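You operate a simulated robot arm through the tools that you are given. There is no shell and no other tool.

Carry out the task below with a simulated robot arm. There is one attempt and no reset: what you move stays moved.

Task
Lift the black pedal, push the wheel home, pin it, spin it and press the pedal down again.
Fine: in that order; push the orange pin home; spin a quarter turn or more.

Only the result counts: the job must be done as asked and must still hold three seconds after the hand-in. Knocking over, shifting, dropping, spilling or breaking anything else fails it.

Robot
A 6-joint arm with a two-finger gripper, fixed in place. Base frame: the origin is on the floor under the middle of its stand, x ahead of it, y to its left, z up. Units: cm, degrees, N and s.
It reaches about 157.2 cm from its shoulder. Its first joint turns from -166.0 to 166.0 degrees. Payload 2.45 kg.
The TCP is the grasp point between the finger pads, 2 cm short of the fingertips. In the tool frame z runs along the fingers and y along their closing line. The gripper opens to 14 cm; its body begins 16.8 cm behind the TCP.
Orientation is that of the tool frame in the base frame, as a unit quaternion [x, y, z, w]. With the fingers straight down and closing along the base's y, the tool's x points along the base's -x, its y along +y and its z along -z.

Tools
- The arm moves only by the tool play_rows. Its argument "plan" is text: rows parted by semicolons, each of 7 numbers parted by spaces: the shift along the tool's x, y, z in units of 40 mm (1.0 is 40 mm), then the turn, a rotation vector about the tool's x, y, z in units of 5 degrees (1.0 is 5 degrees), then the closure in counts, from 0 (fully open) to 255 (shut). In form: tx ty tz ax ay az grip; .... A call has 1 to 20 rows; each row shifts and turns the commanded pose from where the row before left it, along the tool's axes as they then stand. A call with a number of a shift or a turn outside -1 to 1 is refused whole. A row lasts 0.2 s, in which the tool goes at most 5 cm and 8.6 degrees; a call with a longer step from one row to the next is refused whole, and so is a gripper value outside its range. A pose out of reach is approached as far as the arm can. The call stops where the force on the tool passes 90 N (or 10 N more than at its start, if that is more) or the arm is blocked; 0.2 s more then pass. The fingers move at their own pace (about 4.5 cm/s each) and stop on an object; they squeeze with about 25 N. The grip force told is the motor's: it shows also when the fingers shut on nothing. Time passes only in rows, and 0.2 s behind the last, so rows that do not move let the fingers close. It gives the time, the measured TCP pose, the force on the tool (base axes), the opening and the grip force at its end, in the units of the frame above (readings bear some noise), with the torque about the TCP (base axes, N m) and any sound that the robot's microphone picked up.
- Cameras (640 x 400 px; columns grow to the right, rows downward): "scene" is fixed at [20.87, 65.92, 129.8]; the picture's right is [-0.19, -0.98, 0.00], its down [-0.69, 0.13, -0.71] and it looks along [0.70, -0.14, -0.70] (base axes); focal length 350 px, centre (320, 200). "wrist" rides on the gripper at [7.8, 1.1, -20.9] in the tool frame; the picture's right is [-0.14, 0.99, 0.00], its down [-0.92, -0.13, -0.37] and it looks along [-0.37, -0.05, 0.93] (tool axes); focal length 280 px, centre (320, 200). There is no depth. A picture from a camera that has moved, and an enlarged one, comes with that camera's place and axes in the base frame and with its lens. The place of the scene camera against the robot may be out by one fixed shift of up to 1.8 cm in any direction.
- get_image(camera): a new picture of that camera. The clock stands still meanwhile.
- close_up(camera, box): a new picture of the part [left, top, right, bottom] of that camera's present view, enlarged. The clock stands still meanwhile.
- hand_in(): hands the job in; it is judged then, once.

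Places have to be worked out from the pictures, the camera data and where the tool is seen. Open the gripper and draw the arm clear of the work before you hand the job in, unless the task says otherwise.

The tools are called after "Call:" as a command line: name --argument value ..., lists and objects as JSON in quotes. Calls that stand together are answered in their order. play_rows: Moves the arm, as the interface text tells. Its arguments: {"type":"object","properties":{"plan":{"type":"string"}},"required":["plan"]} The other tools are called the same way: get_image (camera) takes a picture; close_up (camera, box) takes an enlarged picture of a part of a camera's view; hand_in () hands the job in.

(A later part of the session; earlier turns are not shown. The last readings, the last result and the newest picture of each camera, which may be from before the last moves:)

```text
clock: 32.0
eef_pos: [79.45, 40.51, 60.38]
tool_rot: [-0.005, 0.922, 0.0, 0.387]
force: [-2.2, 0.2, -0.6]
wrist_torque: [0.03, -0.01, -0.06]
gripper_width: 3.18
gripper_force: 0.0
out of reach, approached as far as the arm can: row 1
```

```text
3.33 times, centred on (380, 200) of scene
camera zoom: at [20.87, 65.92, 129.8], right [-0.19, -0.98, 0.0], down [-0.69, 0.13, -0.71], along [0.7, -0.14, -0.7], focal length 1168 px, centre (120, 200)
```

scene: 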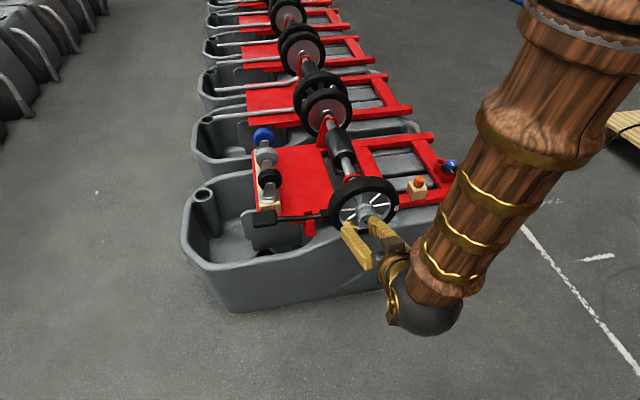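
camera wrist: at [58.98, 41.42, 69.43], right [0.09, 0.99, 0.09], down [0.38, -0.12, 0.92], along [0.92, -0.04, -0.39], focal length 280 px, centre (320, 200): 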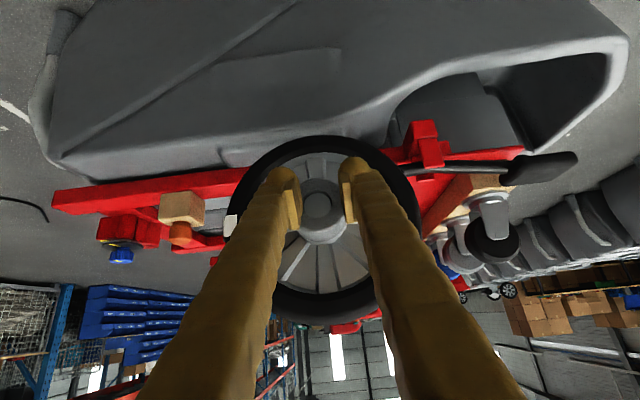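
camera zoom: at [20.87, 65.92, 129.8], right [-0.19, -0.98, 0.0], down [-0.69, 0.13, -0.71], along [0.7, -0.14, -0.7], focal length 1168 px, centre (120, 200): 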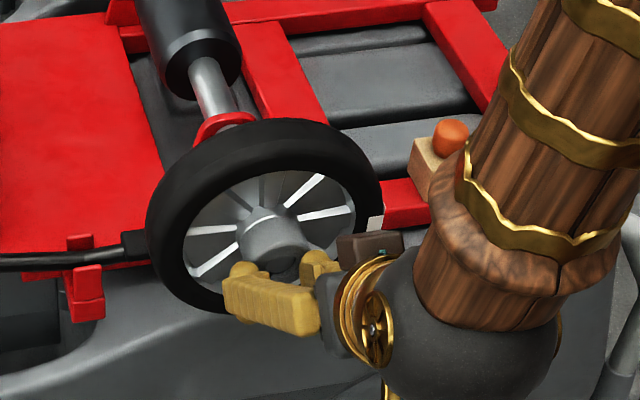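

Light contact is starting (−2 N) with the fingers either side of the bore. I push on in +x by 4 cm.

Call:
play_rows --plan "-0.14 0 0.142 0 0 0 197; -0.14 0 0.142 0 0 0 197; -0.14 0 0.142 0 0 0 197; -0.14 0 0.142 0 0 0 197; -0.14 0 0.142 0 0 0 197; 0 0 0 0 0 0 197"

Call:
get_image --camera "wrist"

Call:
close_up --camera "scene" --box '[300, 140, 460, 260]'

```text
clock: 33.4
eef_pos: [83.4, 40.53, 60.41]
tool_rot: [-0.003, 0.922, 0.0, 0.388]
force: [-5.0, -7.3, 0.2]
wrist_torque: [0.01, 0.06, -0.21]
gripper_width: 3.67
gripper_force: 3.7
```

```text
taken
camera wrist: at [62.93, 41.58, 69.41], right [0.09, 0.99, 0.1], down [0.38, -0.12, 0.92], along [0.92, -0.04, -0.39], focal length 280 px, centre (320, 200)
```

wrist: 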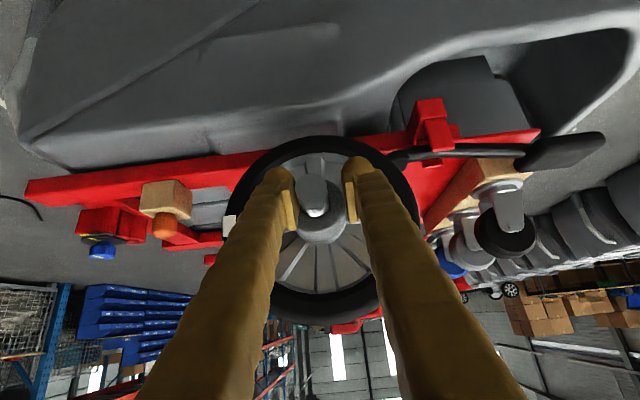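

```text
3.33 times, centred on (380, 200) of scene
camera zoom: at [20.87, 65.92, 129.8], right [-0.19, -0.98, 0.0], down [-0.69, 0.13, -0.71], along [0.7, -0.14, -0.7], focal length 1168 px, centre (120, 200)
```

zoom: 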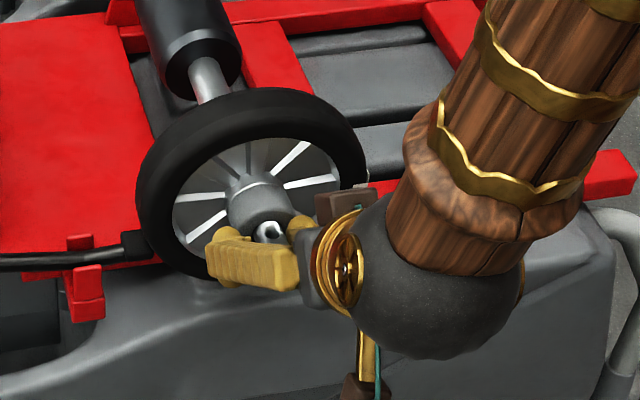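

The wheel is sliding and the axle end, with a cross hole, is emerging between the fingers; the right finger rubs it slightly (Fy −7 N). I shift 0.5 cm toward −y, open a hair and keep pushing.

Call:
play_rows --plan "0 -0.12 0 0 0 0 188; 0 0 0 0 0 0 188; -0.14 0 0.142 0 0 0 188; -0.14 0 0.142 0 0 0 188; -0.14 0 0.142 0 0 0 188; 0 0 0 0 0 0 188"

Call:
close_up --camera "wrist" --box '[220, 120, 420, 260]'

Call:
close_up --camera "scene" --box '[300, 140, 460, 260]'

```text
clock: 34.4
eef_pos: [83.98, 40.28, 60.18]
tool_rot: [-0.006, 0.923, -0.001, 0.384]
force: [-17.7, 0.5, 7.7]
wrist_torque: [-0.23, -0.19, -0.51]
gripper_width: 3.71
gripper_force: 0.3
stopped in row 4: the force on the tool passed its limit at 117 N (the readings are from after the stop); the commanded pose is now the measured one
```

```text
2.86 times, centred on (320, 190) of wrist
camera zoom: at [63.65, 41.14, 69.36], right [0.09, 0.99, 0.09], down [0.39, -0.12, 0.91], along [0.92, -0.04, -0.4], focal length 801 px, centre (320, 229)
```

zoom: 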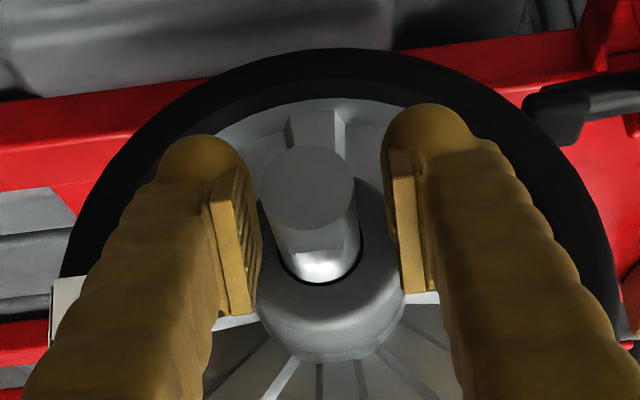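

```text
3.33 times, centred on (380, 200) of scene
camera zoom: at [20.87, 65.92, 129.8], right [-0.19, -0.98, 0.0], down [-0.69, 0.13, -0.71], along [0.7, -0.14, -0.7], focal length 1168 px, centre (120, 200)
```

zoom: 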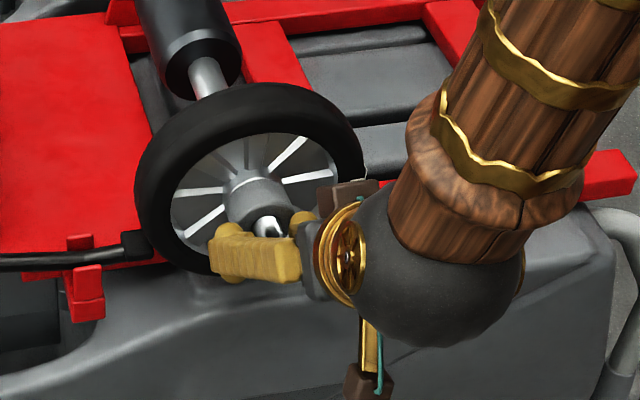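

A hard stop at ~117 N after about 5 cm of travel: the wheel appears seated against its shoulder, with the axle end sticking out. I back straight off 7 cm, then rise to inspect.

Call:
play_rows --plan "0.44 0 -0.443 0 0 0 188; 0.44 0 -0.443 0 0 0 188; 0.4 0 -0.403 0 0 0 188; -0.53 0 -0.53 0 0 0 188; -0.53 0 -0.53 0 0 0 188; -0.53 0 -0.53 0 0 0 100; -0.53 0 -0.53 0 0 0 0; 0 0 0 0 0 0 0; 0 0 0 0 0 0 0"

Call:
get_image --camera "wrist"

Call:
close_up --camera "scene" --box '[320, 160, 400, 240]'

Call:
get_image --camera "scene"

```text
clock: 36.4
eef_pos: [77.0, 40.46, 72.37]
tool_rot: [-0.007, 0.923, 0.0, 0.384]
force: [0.9, -0.1, -0.6]
wrist_torque: [0.01, 0.0, 0.0]
gripper_width: 12.4
gripper_force: 0.0
out of reach, approached as far as the arm can: row 3
```

```text
taken
camera wrist: at [56.59, 41.39, 81.71], right [0.09, 0.99, 0.09], down [0.39, -0.12, 0.91], along [0.92, -0.04, -0.39], focal length 280 px, centre (320, 200)
```

wrist: 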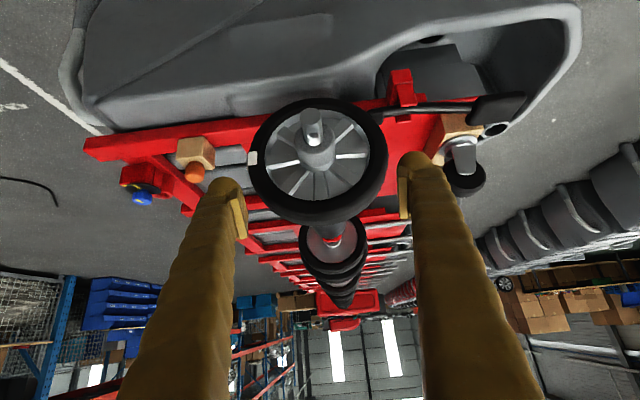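

```text
5.00 times, centred on (360, 200) of scene
camera zoom: at [20.87, 65.92, 129.8], right [-0.19, -0.98, 0.0], down [-0.69, 0.13, -0.71], along [0.7, -0.14, -0.7], focal length 1752 px, centre (120, 200)
```

zoom: 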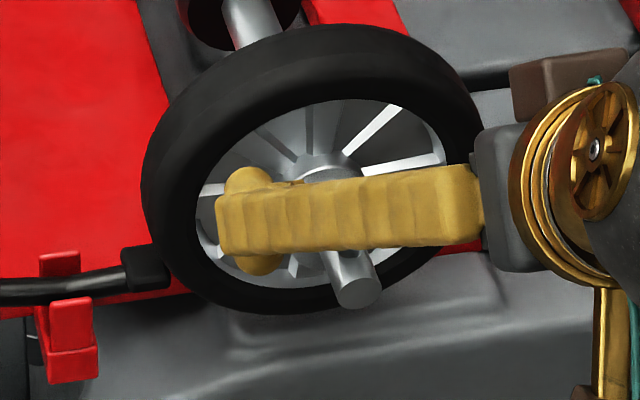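

```text
taken
```

scene: 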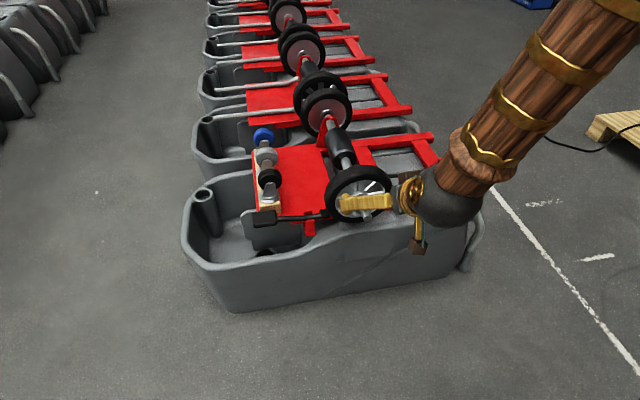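

Axle end now protrudes clearly. I zoom on it with the wrist camera to find the pin hole.

Call:
close_up --camera "wrist" --box '[275, 85, 365, 185]'

Call:
close_up --camera "wrist" --box '[100, 80, 400, 260]'

```text
4.00 times, centred on (320, 135) of wrist
camera zoom: at [56.59, 41.39, 81.71], right [0.09, 0.99, 0.09], down [0.39, -0.12, 0.91], along [0.92, -0.04, -0.39], focal length 1122 px, centre (320, 460)
```

zoom: 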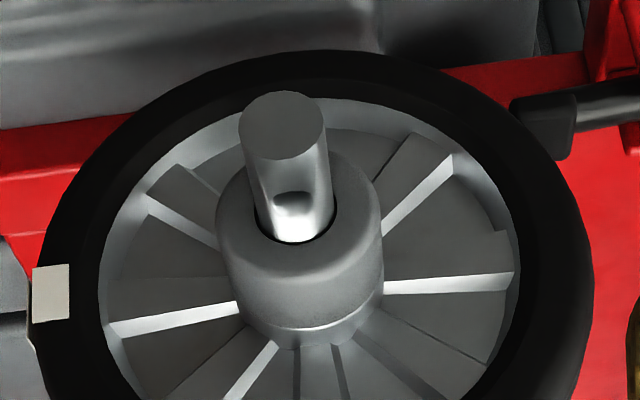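

```text
2.13 times, centred on (250, 170) of wrist
camera zoom: at [56.59, 41.39, 81.71], right [0.09, 0.99, 0.09], down [0.39, -0.12, 0.91], along [0.92, -0.04, -0.39], focal length 598 px, centre (469, 264)
```

zoom: 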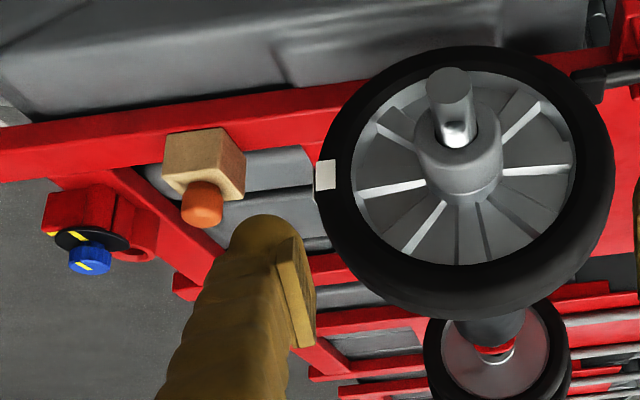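

The cross hole is visible on top of the axle just ahead of the hub face, at about (85.0, 40.0, 61), hole ≈1.3 cm wide; axle end at x≈82.5. Now I go up, over to the pin side, and turn the tool vertical to inspect the pin.

Call:
play_rows --plan "-0.7 0 -0.7 0 0 0 0; -0.7 0 -0.7 0 0 0 0; 0 -0.96 0 0 0 0 0; 0 -0.96 0 0 0 0 0; 0 -0.96 0 0 0 0 0; 0 -0.96 0 0 0 0 0; 0 -0.96 0 0 0 0 0; 0 -0.96 0 0 0 0 0; 0 0 0 0 1 0 0; 0 0 0 0 1 0 0; 0 0 0 0 1 0 0; 0 0 0 0 1 0 0; 0 0 0 0 1 0 0; 0 0 0 0 1 0 0; 0 0 0 0 1 0 0; 0 0 0 0 1 0 0; 0 0 0 0 1 0 0; 0 0 0 0 0 0 0"

Call:
get_image --camera "wrist"

Call:
get_image --camera "scene"

```text
clock: 40.2
eef_pos: [77.42, 16.27, 80.3]
tool_rot: [0.0, 0.999, -0.015, 0.04]
force: [-0.5, 0.1, -0.1]
wrist_torque: [0.0, 0.05, 0.02]
gripper_width: 13.98
gripper_force: 0.0
out of reach, approached as far as the arm can: row 12, 13
```

```text
taken
camera wrist: at [67.9, 18.02, 100.54], right [0.14, 0.99, -0.02], down [0.89, -0.12, 0.45], along [0.44, -0.08, -0.9], focal length 280 px, centre (320, 200)
```

wrist: 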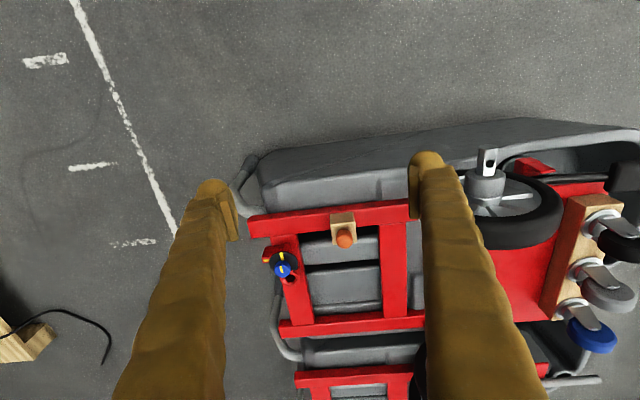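

```text
taken
```

scene: 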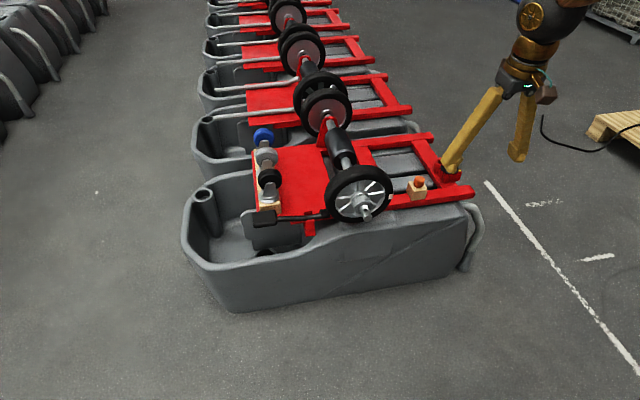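

Clear views now of the pin and the axle hole; I take close-ups of both.

Call:
close_up --camera "wrist" --box '[290, 190, 400, 270]'

Call:
close_up --camera "wrist" --box '[440, 120, 580, 260]'

Call:
close_up --camera "scene" --box '[320, 160, 400, 230]'

Call:
close_up --camera "scene" --box '[390, 150, 450, 210]'

Call:
play_rows --plan "0 0 0 0 0 0 0; 0 0 0 0 0 0 0"

```text
5.00 times, centred on (345, 230) of wrist
camera zoom: at [67.9, 18.02, 100.54], right [0.14, 0.99, -0.02], down [0.89, -0.12, 0.45], along [0.44, -0.08, -0.9], focal length 1402 px, centre (195, 50)
```

zoom: 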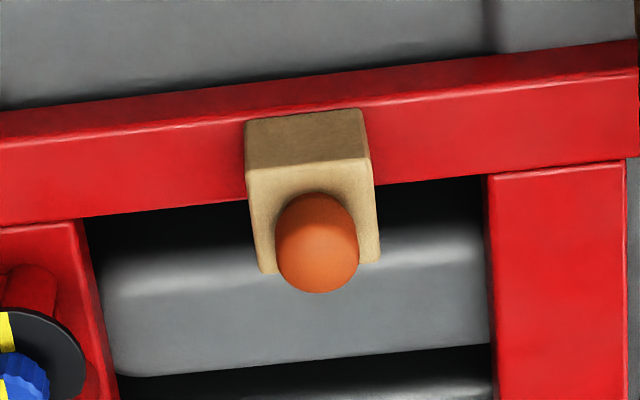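

```text
2.86 times, centred on (510, 190) of wrist
camera zoom: at [67.9, 18.02, 100.54], right [0.14, 0.99, -0.02], down [0.89, -0.12, 0.45], along [0.44, -0.08, -0.9], focal length 801 px, centre (-223, 229)
```

zoom: 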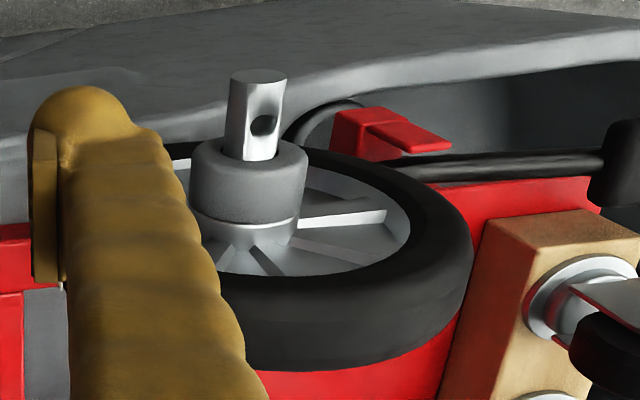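

```text
5.71 times, centred on (360, 195) of scene
camera zoom: at [20.87, 65.92, 129.8], right [-0.19, -0.98, 0.0], down [-0.69, 0.13, -0.71], along [0.7, -0.14, -0.7], focal length 2002 px, centre (91, 229)
```

zoom: 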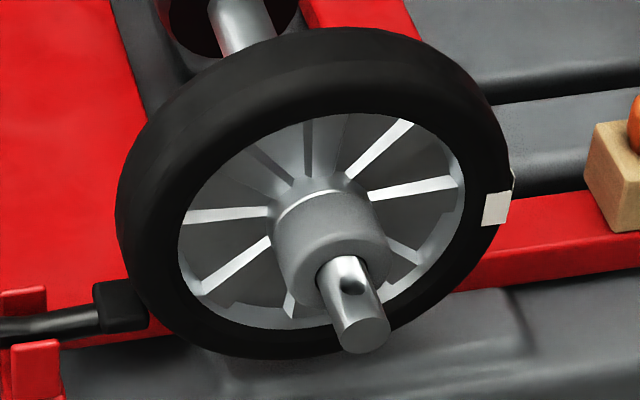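

```text
6.67 times, centred on (420, 180) of scene
camera zoom: at [20.87, 65.92, 129.8], right [-0.19, -0.98, 0.0], down [-0.69, 0.13, -0.71], along [0.7, -0.14, -0.7], focal length 2336 px, centre (-347, 333)
```

zoom: 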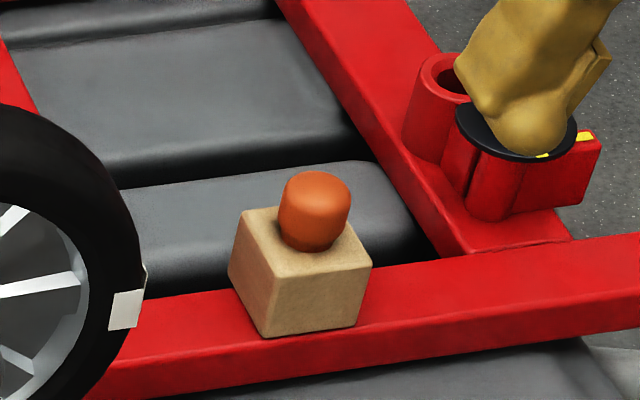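

```text
clock: 40.8
eef_pos: [77.36, 16.28, 80.39]
tool_rot: [0.001, 0.999, -0.015, 0.041]
force: [0.2, 0.5, -0.2]
wrist_torque: [0.01, -0.02, 0.03]
gripper_width: 13.97
gripper_force: 0.0
```

I zoom as far as possible on the axle end and its hole in both cameras.

Call:
close_up --camera "scene" --box '[352, 192, 376, 207]'

Call:
close_up --camera "wrist" --box '[466, 140, 510, 180]'

Call:
close_up --camera "wrist" --box '[325, 205, 365, 255]'

```text
16.00 times, centred on (364, 200) of scene
camera zoom: at [20.87, 65.92, 129.8], right [-0.19, -0.98, 0.0], down [-0.69, 0.13, -0.71], along [0.7, -0.14, -0.7], focal length 5606 px, centre (-384, 208)
```

zoom: 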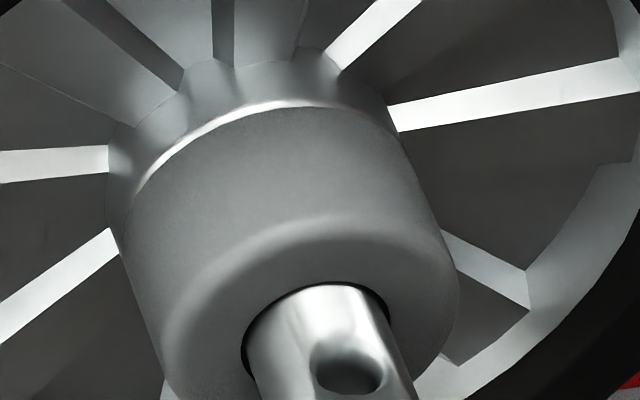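

```text
10.00 times, centred on (488, 160) of wrist
camera zoom: at [67.88, 18.02, 100.53], right [0.14, 0.99, -0.02], down [0.89, -0.12, 0.45], along [0.44, -0.08, -0.89], focal length 2804 px, centre (-1360, 600)
```

zoom: 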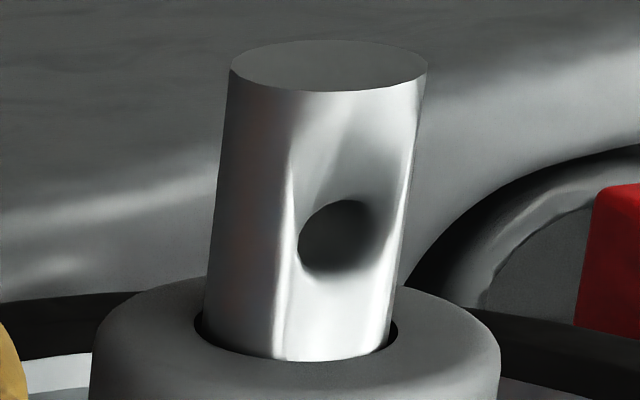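

```text
8.00 times, centred on (345, 230) of wrist
camera zoom: at [67.88, 18.02, 100.53], right [0.14, 0.99, -0.02], down [0.89, -0.12, 0.45], along [0.44, -0.08, -0.89], focal length 2243 px, centre (120, -40)
```

zoom: 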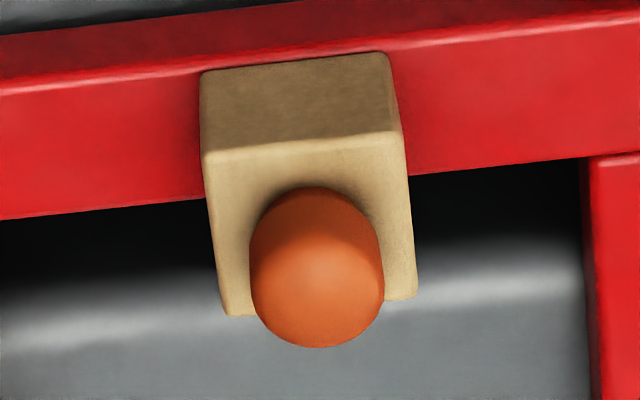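

The hole is vertical, centre (84.68, 39.98), top z≈61.3, ∅≈1.35 cm; the pin head is at (98.8, 17.5, 55.6), ∅≈3.2 cm, base at ~54.2. I square the tool to vertical and go above the pin.

Call:
play_rows --plan "0 0 0 -0.344 0.93 0 0; -0.89 0.05 0.35 0 0 0 0; -0.89 0.05 0.35 0 0 0 0; -0.89 0.05 0.35 0 0 0 0; -0.89 0.05 0.35 0 0 0 0; -0.89 0.05 0.35 0 0 0 0; -0.89 0.05 0.35 0 0 0 0; 0 0 0 0 0 0 0"

Call:
get_image --camera "wrist"

Call:
get_image --camera "scene"

```text
clock: 42.6
eef_pos: [98.83, 17.27, 71.82]
tool_rot: [0.0, 1.0, -0.001, 0.001]
force: [0.3, 0.1, -0.6]
wrist_torque: [0.01, -0.01, 0.04]
gripper_width: 13.99
gripper_force: 0.0
```

```text
taken
camera wrist: at [90.96, 18.4, 92.9], right [0.14, 0.99, 0.0], down [0.92, -0.13, 0.37], along [0.37, -0.05, -0.93], focal length 280 px, centre (320, 200)
```

wrist: 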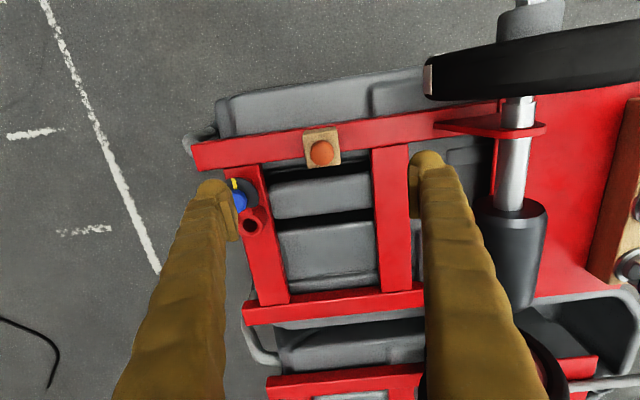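

```text
taken
```

scene: 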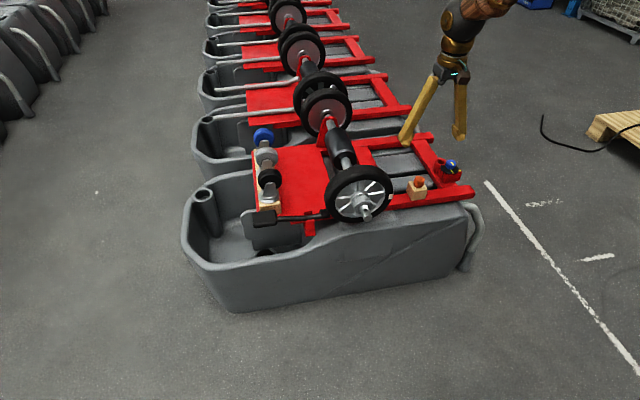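

Tool is vertical above the pin. A close-up will refine the pin's x, y.

Call:
close_up --camera "wrist" --box '[296, 120, 346, 175]'

Call:
close_up --camera "wrist" --box '[420, 0, 640, 140]'

```text
7.27 times, centred on (321, 148) of wrist
camera zoom: at [90.96, 18.4, 92.9], right [0.14, 0.99, 0.0], down [0.92, -0.13, 0.37], along [0.37, -0.05, -0.93], focal length 2039 px, centre (313, 582)
```

zoom: 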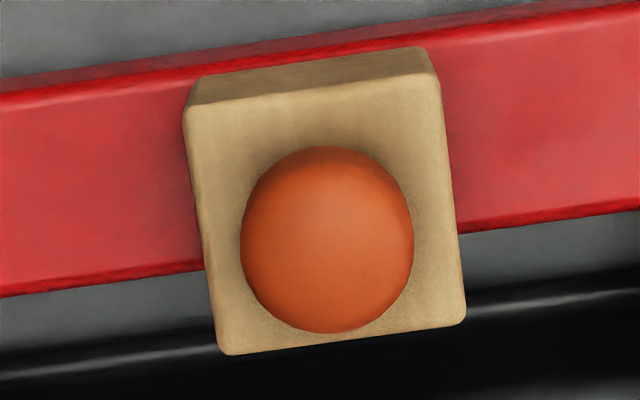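

```text
2.86 times, centred on (530, 70) of wrist
camera zoom: at [90.96, 18.4, 92.9], right [0.14, 0.99, 0.0], down [0.92, -0.13, 0.37], along [0.37, -0.05, -0.93], focal length 801 px, centre (-280, 571)
```

zoom: 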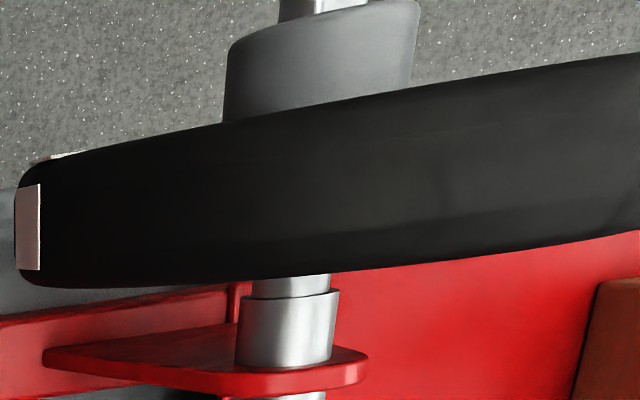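

Interesting: behind the wheel a strip of bare axle seems visible before the collar, so I want to verify that the wheel is truly home before pinning. I rise and move above the wheel's rear side, tilting back to look straight down.

Call:
play_rows --plan "0 0 -0.9 0 0 0 0; 0 0 -0.9 0 0 0 0; 0 0 -0.9 0 0 0 0; 0.158 0.946 0 0 0 0 0; 0.158 0.946 0 0 0 0 0; 0.158 0.946 0 0 0 0 0; 0.158 0.946 0 0 0 0 0; 0.158 0.946 0 0 0 0 0; 0.158 0.946 0 0 0 0 0; 0 0 0 0 1 0 0; 0 0 0 0 1 0 0; 0 0 0 0 1 0 0; 0 0 0 0 1 0 0; 0 0 0 0 0 0 0"

Call:
get_image --camera "wrist"

Call:
close_up --camera "wrist" --box '[250, 120, 390, 260]'

```text
clock: 45.6
eef_pos: [94.93, 40.03, 82.7]
tool_rot: [0.001, 0.985, 0.001, -0.174]
force: [0.6, -0.5, 0.1]
wrist_torque: [-0.04, -0.01, 0.02]
gripper_width: 14.01
gripper_force: 0.1
```

```text
taken
camera wrist: at [94.73, 41.26, 105.08], right [0.13, 0.99, -0.05], down [0.99, -0.13, 0.03], along [0.03, -0.05, -1.0], focal length 280 px, centre (320, 200)
```

wrist: 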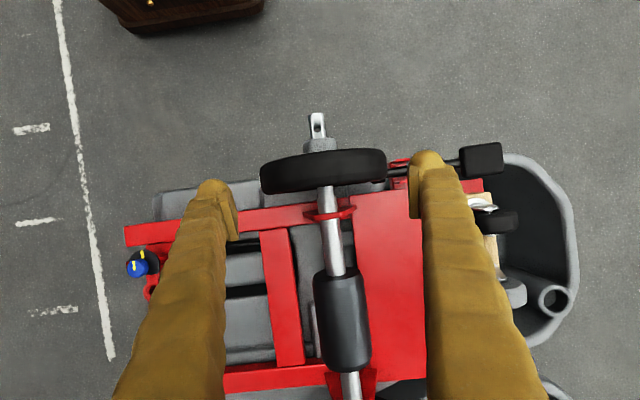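

```text
2.86 times, centred on (320, 190) of wrist
camera zoom: at [94.73, 41.26, 105.08], right [0.13, 0.99, -0.05], down [0.99, -0.13, 0.03], along [0.03, -0.05, -1.0], focal length 801 px, centre (320, 229)
```

zoom: 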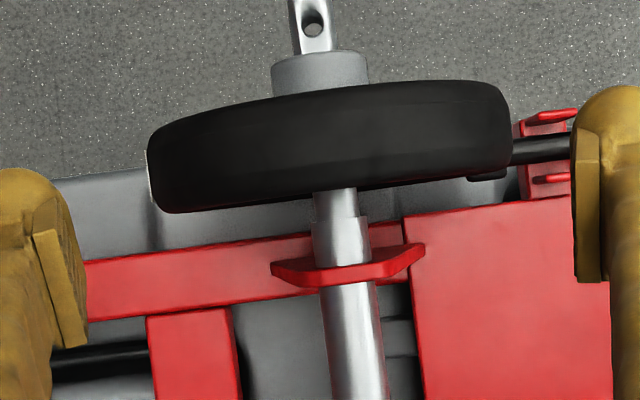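

From above, I see the tyre's rear at x≈94.4 and about 1.5 cm of bare axle before the collar (95.4). The hard stop may or may not be the true home, so I will push once more, slowly, to test it; first I go back in front of the hub.

Call:
play_rows --plan "0 0 0 0 -1 0 188; 0 0 0 0 -1 0 188; 0 0 0 0 -1 0 188; 0 0 0 0 -1 0 188; 0.82 0 0 0 0 0 188; 0.82 0 0 0 0 0 188; 0.82 0 0 0 0 0 188; 0.82 0 0 0 0 0 188; 0.82 0 0 0 0 0 188; 0 0 0 0 -1 0 188; 0 0 0 0 -1 0 188; 0 0 0 0 -1 0 188; 0 0 0 0 -1 0 188; 0 0 0 0 -1 0 188; 0 0 0 0 -1 0 188; 0 0 0 0 -1 0 188; 0 0 0 0 -1 0 188; 0 0 0 0 -1 0 188; 0 0 0 0 0 0 188"

Call:
get_image --camera "scene"

```text
clock: 49.6
eef_pos: [78.62, 40.23, 82.85]
tool_rot: [0.001, 0.924, 0.0, 0.383]
force: [0.9, -1.0, 0.6]
wrist_torque: [0.01, 0.04, 0.02]
gripper_width: 3.69
gripper_force: 0.0
```

```text
taken
```

scene: 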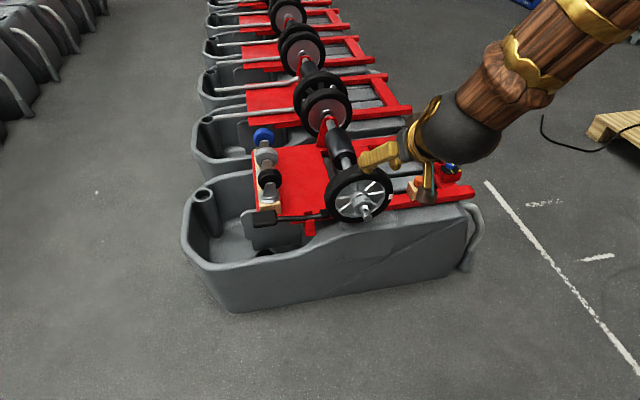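

Tool at 45°, aligned with y≈40.2. I descend to hub height in front of the axle end.

Call:
play_rows --plan "0.663 -0.006 0.663 0 0 0 188; 0.663 -0.006 0.663 0 0 0 188; 0.663 -0.006 0.663 0 0 0 188; 0.663 -0.006 0.663 0 0 0 188; 0.663 -0.006 0.663 0 0 0 188; 0.663 -0.006 0.663 0 0 0 188; 0 0 0 0 0 0 188"

Call:
close_up --camera "wrist" --box '[220, 120, 420, 260]'

```text
clock: 51.2
eef_pos: [78.44, 40.36, 60.21]
tool_rot: [0.001, 0.924, -0.003, 0.383]
force: [-0.3, -0.4, 0.6]
wrist_torque: [0.01, 0.02, -0.02]
gripper_width: 3.66
gripper_force: 0.1
```

```text
2.86 times, centred on (320, 190) of wrist
camera zoom: at [58.17, 41.47, 69.5], right [0.1, 0.99, 0.09], down [0.39, -0.13, 0.91], along [0.92, -0.05, -0.4], focal length 801 px, centre (320, 229)
```

zoom: 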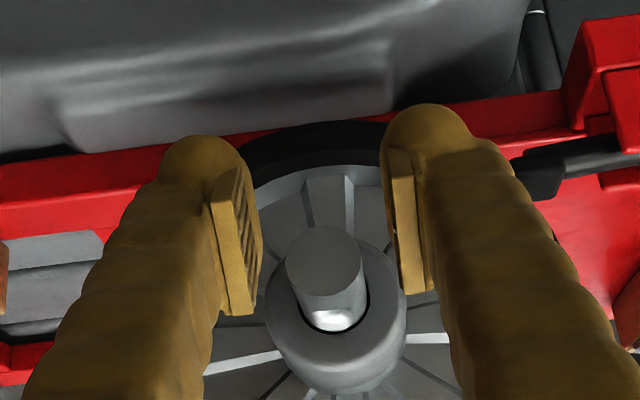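

Fingers are centred on the axle end (axle mid at col 328, finger pads at 260 and 395). I advance and then push slowly at 0.25 cm steps to test the stop.

Call:
play_rows --plan "-0.0884 -0.05 0.0884 0 0 0 188; -0.0884 0 0.0884 0 0 0 188; -0.0884 0 0.0884 0 0 0 188; -0.0884 0 0.0884 0 0 0 188; -0.0884 0 0.0884 0 0 0 188; -0.0884 0 0.0884 0 0 0 188; -0.0884 0 0.0884 0 0 0 188; -0.0884 0 0.0884 0 0 0 188; -0.0884 0 0.0884 0 0 0 188; -0.044 0 0.044 0 0 0 188; -0.044 0 0.044 0 0 0 188; -0.044 0 0.044 0 0 0 188; 0 0 0 0 0 0 188"

```text
clock: 54.0
eef_pos: [84.03, 39.73, 60.28]
tool_rot: [0.001, 0.924, -0.001, 0.383]
force: [0.1, 0.0, -0.6]
wrist_torque: [0.03, 0.01, 0.0]
gripper_width: 3.69
gripper_force: 0.0
```

No contact yet at x = 84.03. I continue in 0.25 cm steps.

Call:
play_rows --plan "-0.044 0.03 0.044 0 0 0 188; -0.044 0 0.044 0 0 0 188; 0 0 0 0 0 0 188"

Call:
play_rows --plan "-0.044 0 0.044 0 0 0 188; -0.044 0 0.044 0 0 0 188; 0 0 0 0 0 0 188"

Call:
play_rows --plan "-0.044 0 0.044 0 0 0 188; -0.044 0 0.044 0 0 0 188; 0 0 0 0 0 0 188"

```text
clock: 54.9
eef_pos: [84.03, 40.05, 60.05]
tool_rot: [-0.001, 0.925, -0.001, 0.38]
force: [-14.1, 0.1, 6.1]
wrist_torque: [-0.09, -0.11, -0.06]
gripper_width: 3.75
gripper_force: 0.1
stopped in row 3: the force on the tool passed its limit at 93 N (the readings are from after the stop); the commanded pose is now the measured one
```

```text
clock: 55.5
eef_pos: [83.98, 40.06, 59.92]
tool_rot: [-0.001, 0.926, -0.002, 0.377]
force: [-22.7, -3.5, 4.4]
wrist_torque: [-0.21, 0.0, -1.16]
gripper_width: 2.59
gripper_force: 7.4
stopped in row 2: the force on the tool passed its limit at 100 N (the readings are from after the stop); the commanded pose is now the measured one
```

```text
clock: 56.0
eef_pos: [83.87, 40.11, 59.77]
tool_rot: [-0.003, 0.927, -0.002, 0.376]
force: [-13.0, 5.1, -1.1]
wrist_torque: [0.03, -0.01, -0.23]
gripper_width: 3.35
gripper_force: 0.0
stopped in row 2: the force on the tool passed its limit at 102 N (the readings are from after the stop); the commanded pose is now the measured one
```

The stop is firm and repeatable at the same x (93–102 N without further motion), so the wheel is home. I back off, rise and turn the tool vertical to fetch the pin.

Call:
play_rows --plan "0.493 0 -0.479 0 0 0 188; 0.493 0 -0.479 0 0 0 188; -0.628 0 -0.645 0 0 0 188; -0.628 0 -0.645 0 0 0 188; -0.628 0 -0.645 0 0 0 188; -0.628 0 -0.645 0 0 0 188; -0.628 0 -0.645 0 0 0 188; 0 0 0 0 1 0 100; 0 0 0 0 1 0 100; 0 0 0 0 1 0 100; 0 0 0 0 1 0 100; 0 0 0 0 1 0 100; 0 0 0 0 1 0 100; 0 0 0 0 1 0 100; 0 0 0 0 1 0 100; 0 0 0 0 0.84 0 100; 0 0 0 0 0 0 100"

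Call:
get_image --camera "wrist"

```text
clock: 59.6
eef_pos: [78.61, 40.2, 77.94]
tool_rot: [-0.002, 1.0, -0.003, 0.0]
force: [0.7, -0.3, -0.3]
wrist_torque: [0.03, 0.04, -0.02]
gripper_width: 8.52
gripper_force: 0.1
```

```text
taken
camera wrist: at [70.83, 41.24, 98.88], right [0.13, 0.99, 0.0], down [0.92, -0.12, 0.37], along [0.36, -0.05, -0.93], focal length 280 px, centre (320, 200)
```

wrist: 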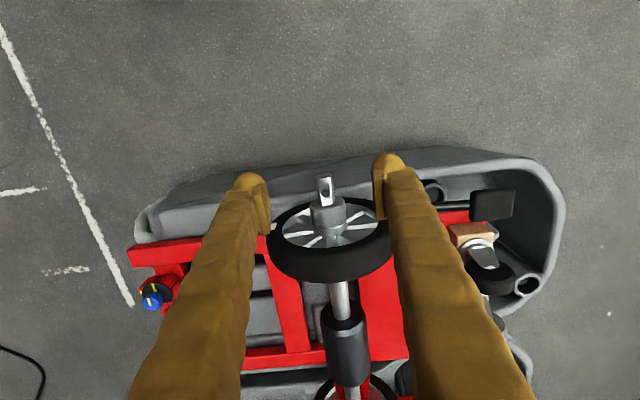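

With the tool vertical this is a good calibration view of the hole; I take a close-up.

Call:
close_up --camera "wrist" --box '[300, 165, 350, 225]'

```text
6.67 times, centred on (325, 195) of wrist
camera zoom: at [70.83, 41.24, 98.88], right [0.13, 0.99, 0.0], down [0.92, -0.12, 0.37], along [0.36, -0.05, -0.93], focal length 1869 px, centre (287, 233)
```

zoom: 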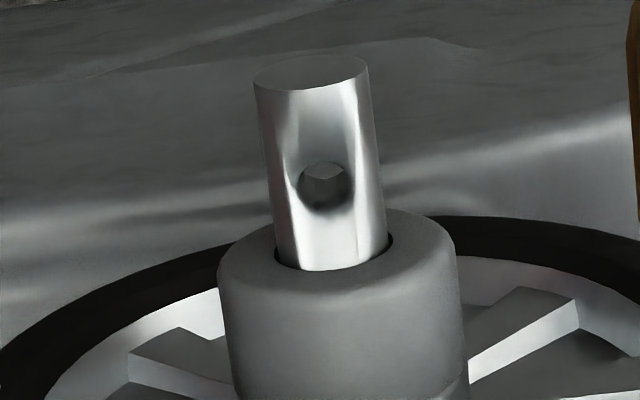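

Hole from this view: (84.62, 39.92) – consistent. Now I traverse to above the pin and come down to z≈66 with the fingers open.

Call:
play_rows --plan "-0.633 -0.7125 0 0 0 0 60; -0.633 -0.7125 0 0 0 0 60; -0.633 -0.7125 0 0 0 0 60; -0.633 -0.7125 0 0 0 0 60; -0.633 -0.7125 0 0 0 0 100; -0.633 -0.7125 0 0 0 0 100; -0.633 -0.7125 0 0 0 0 100; -0.633 -0.7125 0 0 0 0 100; 0 0 1 0 0 0 100; 0 0 1 0 0 0 100; 0 0 1 0 0 0 100; 0 0 0 0 0 0 100; 0 0 0 0 0 0 100"

Call:
close_up --camera "wrist" --box '[260, 110, 380, 230]'

Call:
close_up --camera "scene" --box '[380, 120, 480, 220]'

```text
clock: 62.4
eef_pos: [99.02, 17.19, 65.83]
tool_rot: [-0.003, 1.0, -0.002, -0.001]
force: [-0.4, 0.0, -1.2]
wrist_torque: [0.02, -0.03, 0.01]
gripper_width: 8.52
gripper_force: 0.2
```

```text
3.33 times, centred on (320, 170) of wrist
camera zoom: at [91.27, 18.42, 86.82], right [0.13, 0.99, -0.01], down [0.92, -0.12, 0.37], along [0.36, -0.05, -0.93], focal length 935 px, centre (320, 300)
```

zoom: 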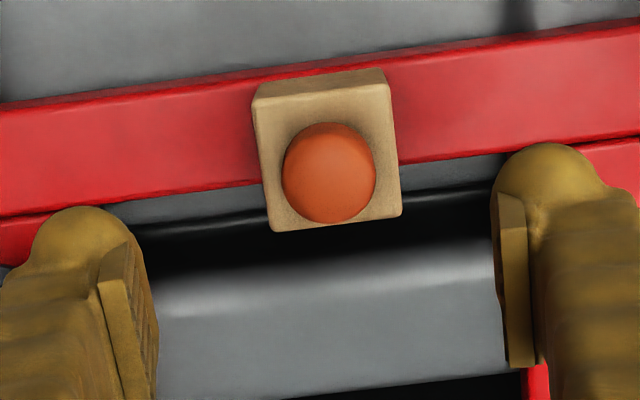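

```text
4.00 times, centred on (430, 170) of scene
camera zoom: at [20.87, 65.92, 129.8], right [-0.19, -0.98, 0.0], down [-0.69, 0.13, -0.71], along [0.7, -0.14, -0.7], focal length 1402 px, centre (-120, 320)
```

zoom: 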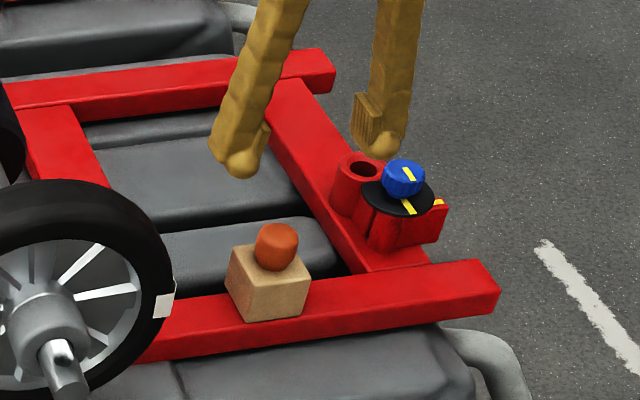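

Pin head centre refined to (98.88, 17.55). I lower so the tips are just above the block (TCP z≈57.1), with the TCP 0.4 cm to the near side to keep the fingers off the hub later.

Call:
play_rows --plan "0.043 0.028 0.727 0 0 0 100; 0.043 0.028 0.727 0 0 0 100; 0.043 0.028 0.727 0 0 0 100; 0 0 0 0 0 0 100; 0 0 0 0 0 0 100"

Call:
close_up --camera "wrist" --box '[240, 110, 400, 230]'

Call:
close_up --camera "scene" --box '[390, 150, 450, 210]'

```text
clock: 63.6
eef_pos: [98.43, 17.59, 57.3]
tool_rot: [-0.003, 1.0, -0.003, 0.0]
force: [-0.5, 0.5, -0.4]
wrist_torque: [0.01, 0.0, 0.02]
gripper_width: 8.5
gripper_force: 0.1
```

```text
3.33 times, centred on (320, 170) of wrist
camera zoom: at [90.55, 18.74, 78.2], right [0.13, 0.99, -0.01], down [0.92, -0.12, 0.37], along [0.36, -0.05, -0.93], focal length 935 px, centre (320, 300)
```

zoom: 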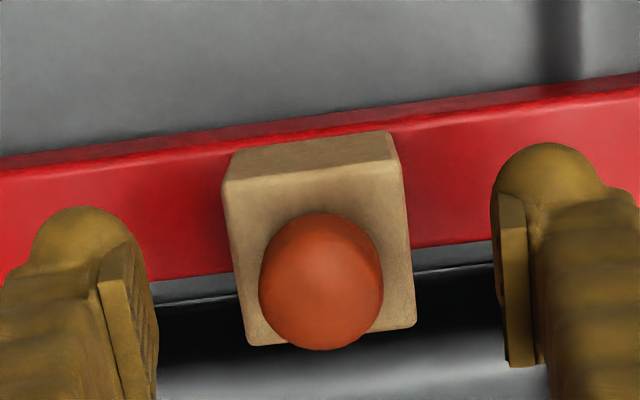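

```text
6.67 times, centred on (420, 180) of scene
camera zoom: at [20.87, 65.92, 129.8], right [-0.19, -0.98, 0.0], down [-0.69, 0.13, -0.71], along [0.7, -0.14, -0.7], focal length 2336 px, centre (-347, 333)
```

zoom: 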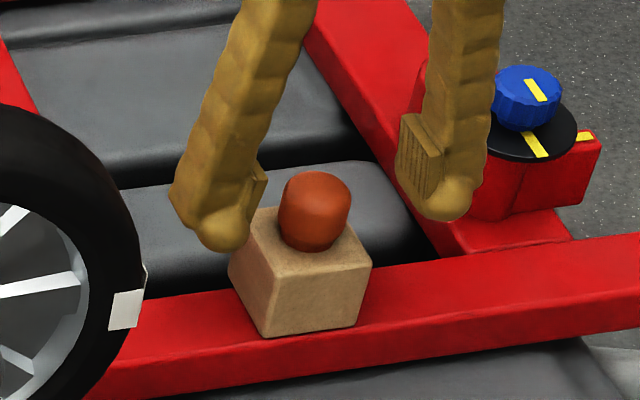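

The pads straddle the head nicely. I close the gripper.

Call:
play_rows --plan "0 0 0 0 0 0 255; 0 0 0 0 0 0 255; 0 0 0 0 0 0 255; 0 0 0 0 0 0 255; 0 0 0 0 0 0 255; 0 0 0 0 0 0 255; 0 0 0 0 0 0 255"

Call:
close_up --camera "wrist" --box '[240, 110, 400, 230]'

```text
clock: 65.2
eef_pos: [98.34, 17.47, 57.19]
tool_rot: [-0.003, 1.0, -0.003, -0.001]
force: [0.0, 0.3, 1.0]
wrist_torque: [0.0, 0.02, 0.05]
gripper_width: 2.99
gripper_force: 24.7
```

```text
3.33 times, centred on (320, 170) of wrist
camera zoom: at [90.55, 18.74, 78.21], right [0.13, 0.99, 0.0], down [0.92, -0.12, 0.37], along [0.36, -0.05, -0.93], focal length 935 px, centre (320, 300)
```

zoom: 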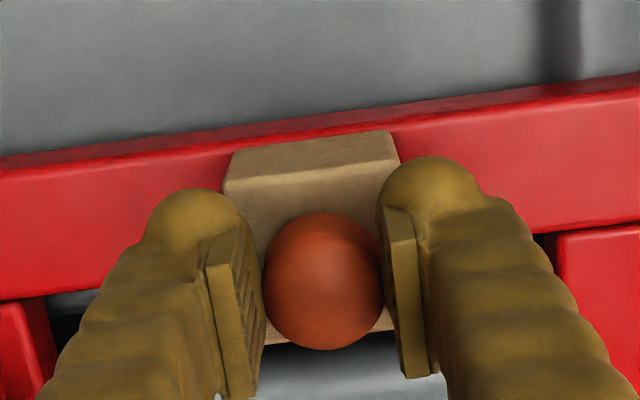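

Gripped: width 2.99 cm at 25 N. I lift straight up 10 cm and look at the pin in the fingers.

Call:
play_rows --plan "0 0 -0.15 0 0 0 255; 0 0 -0.25 0 0 0 255; 0 0 -0.25 0 0 0 255; 0 0 -0.25 0 0 0 255; 0 0 -0.25 0 0 0 255; 0 0 -0.35 0 0 0 255; 0 0 -0.5 0 0 0 255; 0 0 -0.5 0 0 0 255; 0 0 0 0 0 0 255"

Call:
close_up --camera "wrist" --box '[240, 110, 400, 230]'

Call:
close_up --camera "scene" --box '[380, 110, 460, 210]'

```text
clock: 67.2
eef_pos: [98.59, 17.52, 67.15]
tool_rot: [-0.003, 1.0, -0.003, -0.001]
force: [0.2, -0.4, 0.1]
wrist_torque: [0.0, -0.02, 0.02]
gripper_width: 2.98
gripper_force: 24.9
```

```text
3.33 times, centred on (320, 170) of wrist
camera zoom: at [90.72, 18.66, 88.09], right [0.13, 0.99, -0.01], down [0.92, -0.12, 0.37], along [0.36, -0.05, -0.93], focal length 935 px, centre (320, 300)
```

zoom: 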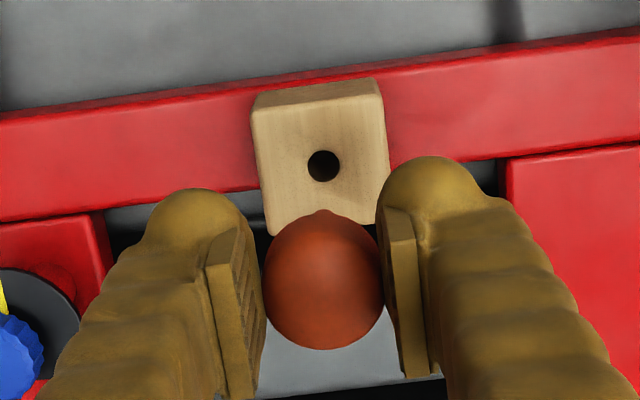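

```text
4.00 times, centred on (420, 160) of scene
camera zoom: at [20.87, 65.92, 129.8], right [-0.19, -0.98, 0.0], down [-0.69, 0.13, -0.71], along [0.7, -0.14, -0.7], focal length 1402 px, centre (-80, 360)
```

zoom: 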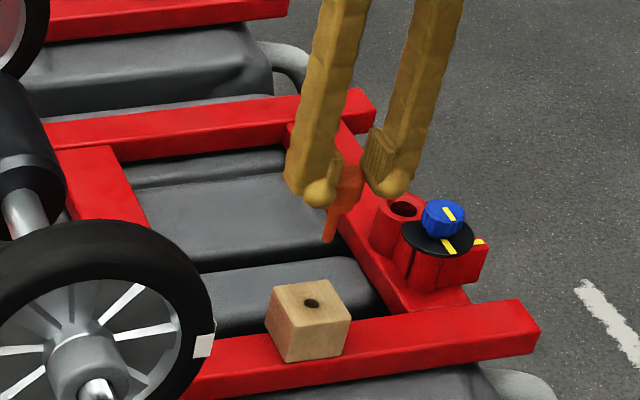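

The pin is held vertically with a ~1 cm thick, ~3 cm long shaft below the head; its axis sits about 0.35 cm ahead of the TCP in x. I raise, traverse over the wheel and stop ~2.5 cm above the axle hole.

Call:
play_rows --plan "0 0 -0.8125 0 0 0 255; 0 0 -0.8125 0 0 0 255; 0 0 -0.8125 0 0 0 255; 0 0 -0.8125 0 0 0 255; 0.513 0.801 0 0 0 0 255; 0.513 0.801 0 0 0 0 255; 0.513 0.801 0 0 0 0 255; 0.513 0.801 0 0 0 0 255; 0.513 0.801 0 0 0 0 255; 0.513 0.801 0 0 0 0 255; 0.513 0.801 0 0 0 0 255; 0 0 0.5 0 0 0 255; 0 0 0.5 0 0 0 255; 0 0 0.5 0 0 0 255; 0 0 0.5 0 0 0 255; 0 0 0.5 0 0 0 255; 0 0 0 0 0 0 255; 0 0 0 0 0 0 255"

Call:
close_up --camera "wrist" --box '[260, 130, 380, 220]'

Call:
close_up --camera "scene" --box '[335, 165, 395, 215]'

```text
clock: 71.0
eef_pos: [84.09, 39.97, 70.42]
tool_rot: [-0.002, 1.0, -0.003, 0.0]
force: [0.2, -0.4, -0.7]
wrist_torque: [-0.01, 0.01, 0.04]
gripper_width: 2.97
gripper_force: 25.1
```

```text
4.44 times, centred on (320, 175) of wrist
camera zoom: at [76.22, 41.08, 91.25], right [0.13, 0.99, 0.0], down [0.92, -0.12, 0.37], along [0.36, -0.05, -0.93], focal length 1246 px, centre (320, 311)
```

zoom: 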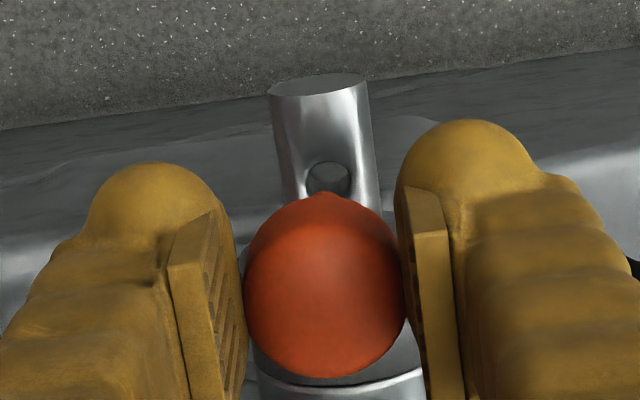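

```text
8.00 times, centred on (365, 190) of scene
camera zoom: at [20.87, 65.92, 129.8], right [-0.19, -0.98, 0.0], down [-0.69, 0.13, -0.71], along [0.7, -0.14, -0.7], focal length 2803 px, centre (-40, 280)
```

zoom: 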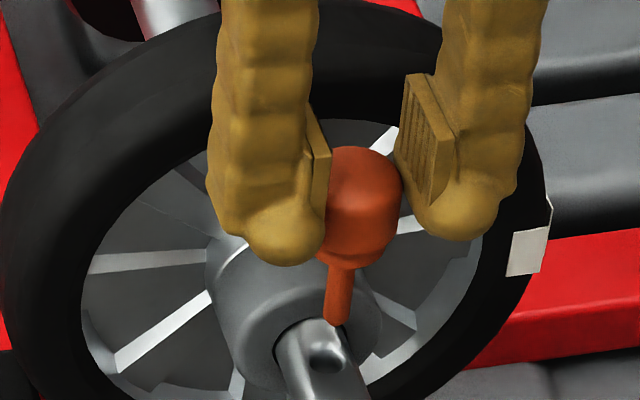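

Both views show the pin tip nearly over the hole (y within ~1 mm). I lower 1.5 cm to compare tip and hole at nearly the same height.

Call:
play_rows --plan "0 0.015 0.125 0 0 0 255; 0 0 0.125 0 0 0 255; 0 0 0.125 0 0 0 255; 0 0 0 0 0 0 255"

Call:
close_up --camera "wrist" --box '[290, 135, 350, 185]'

Call:
close_up --camera "scene" --box '[348, 180, 380, 210]'

```text
clock: 72.0
eef_pos: [83.85, 40.12, 68.71]
tool_rot: [-0.003, 1.0, -0.003, -0.001]
force: [0.0, 0.0, 0.5]
wrist_torque: [-0.01, 0.0, 0.0]
gripper_width: 2.99
gripper_force: 25.1
```

```text
8.00 times, centred on (320, 160) of wrist
camera zoom: at [76.11, 41.31, 89.66], right [0.13, 0.99, -0.01], down [0.92, -0.12, 0.37], along [0.36, -0.05, -0.93], focal length 2243 px, centre (320, 520)
```

zoom: 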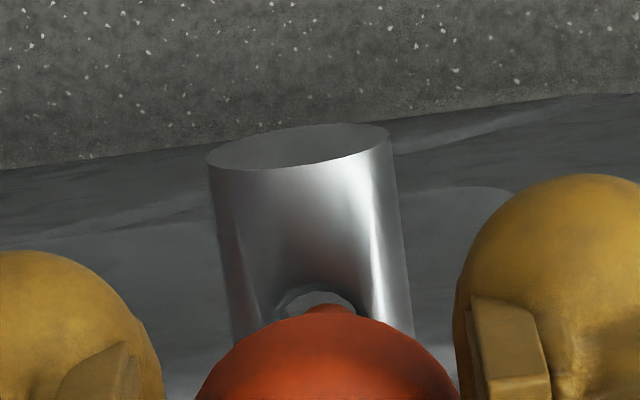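

```text
13.33 times, centred on (364, 195) of scene
camera zoom: at [20.87, 65.92, 129.8], right [-0.19, -0.98, 0.0], down [-0.69, 0.13, -0.71], along [0.7, -0.14, -0.7], focal length 4672 px, centre (-267, 267)
```

zoom: 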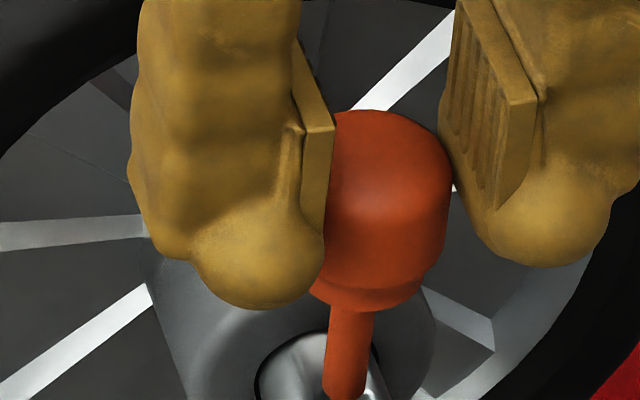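

I shift the scene crop downward to see the tip and hole together.

Call:
close_up --camera "scene" --box '[350, 194, 378, 214]'

Call:
close_up --camera "wrist" --box '[310, 158, 340, 182]'

```text
16.00 times, centred on (364, 204) of scene
camera zoom: at [20.87, 65.92, 129.8], right [-0.19, -0.98, 0.0], down [-0.69, 0.13, -0.71], along [0.7, -0.14, -0.7], focal length 5606 px, centre (-384, 136)
```

zoom: 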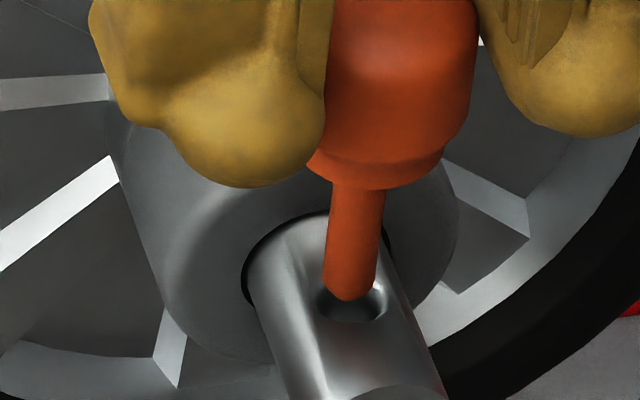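

```text
16.00 times, centred on (325, 170) of wrist
camera zoom: at [76.11, 41.31, 89.66], right [0.13, 0.99, -0.01], down [0.92, -0.12, 0.37], along [0.36, -0.05, -0.93], focal length 4486 px, centre (240, 680)
```

zoom: 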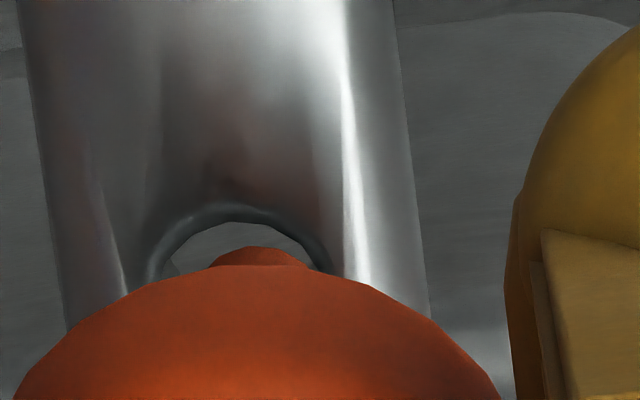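

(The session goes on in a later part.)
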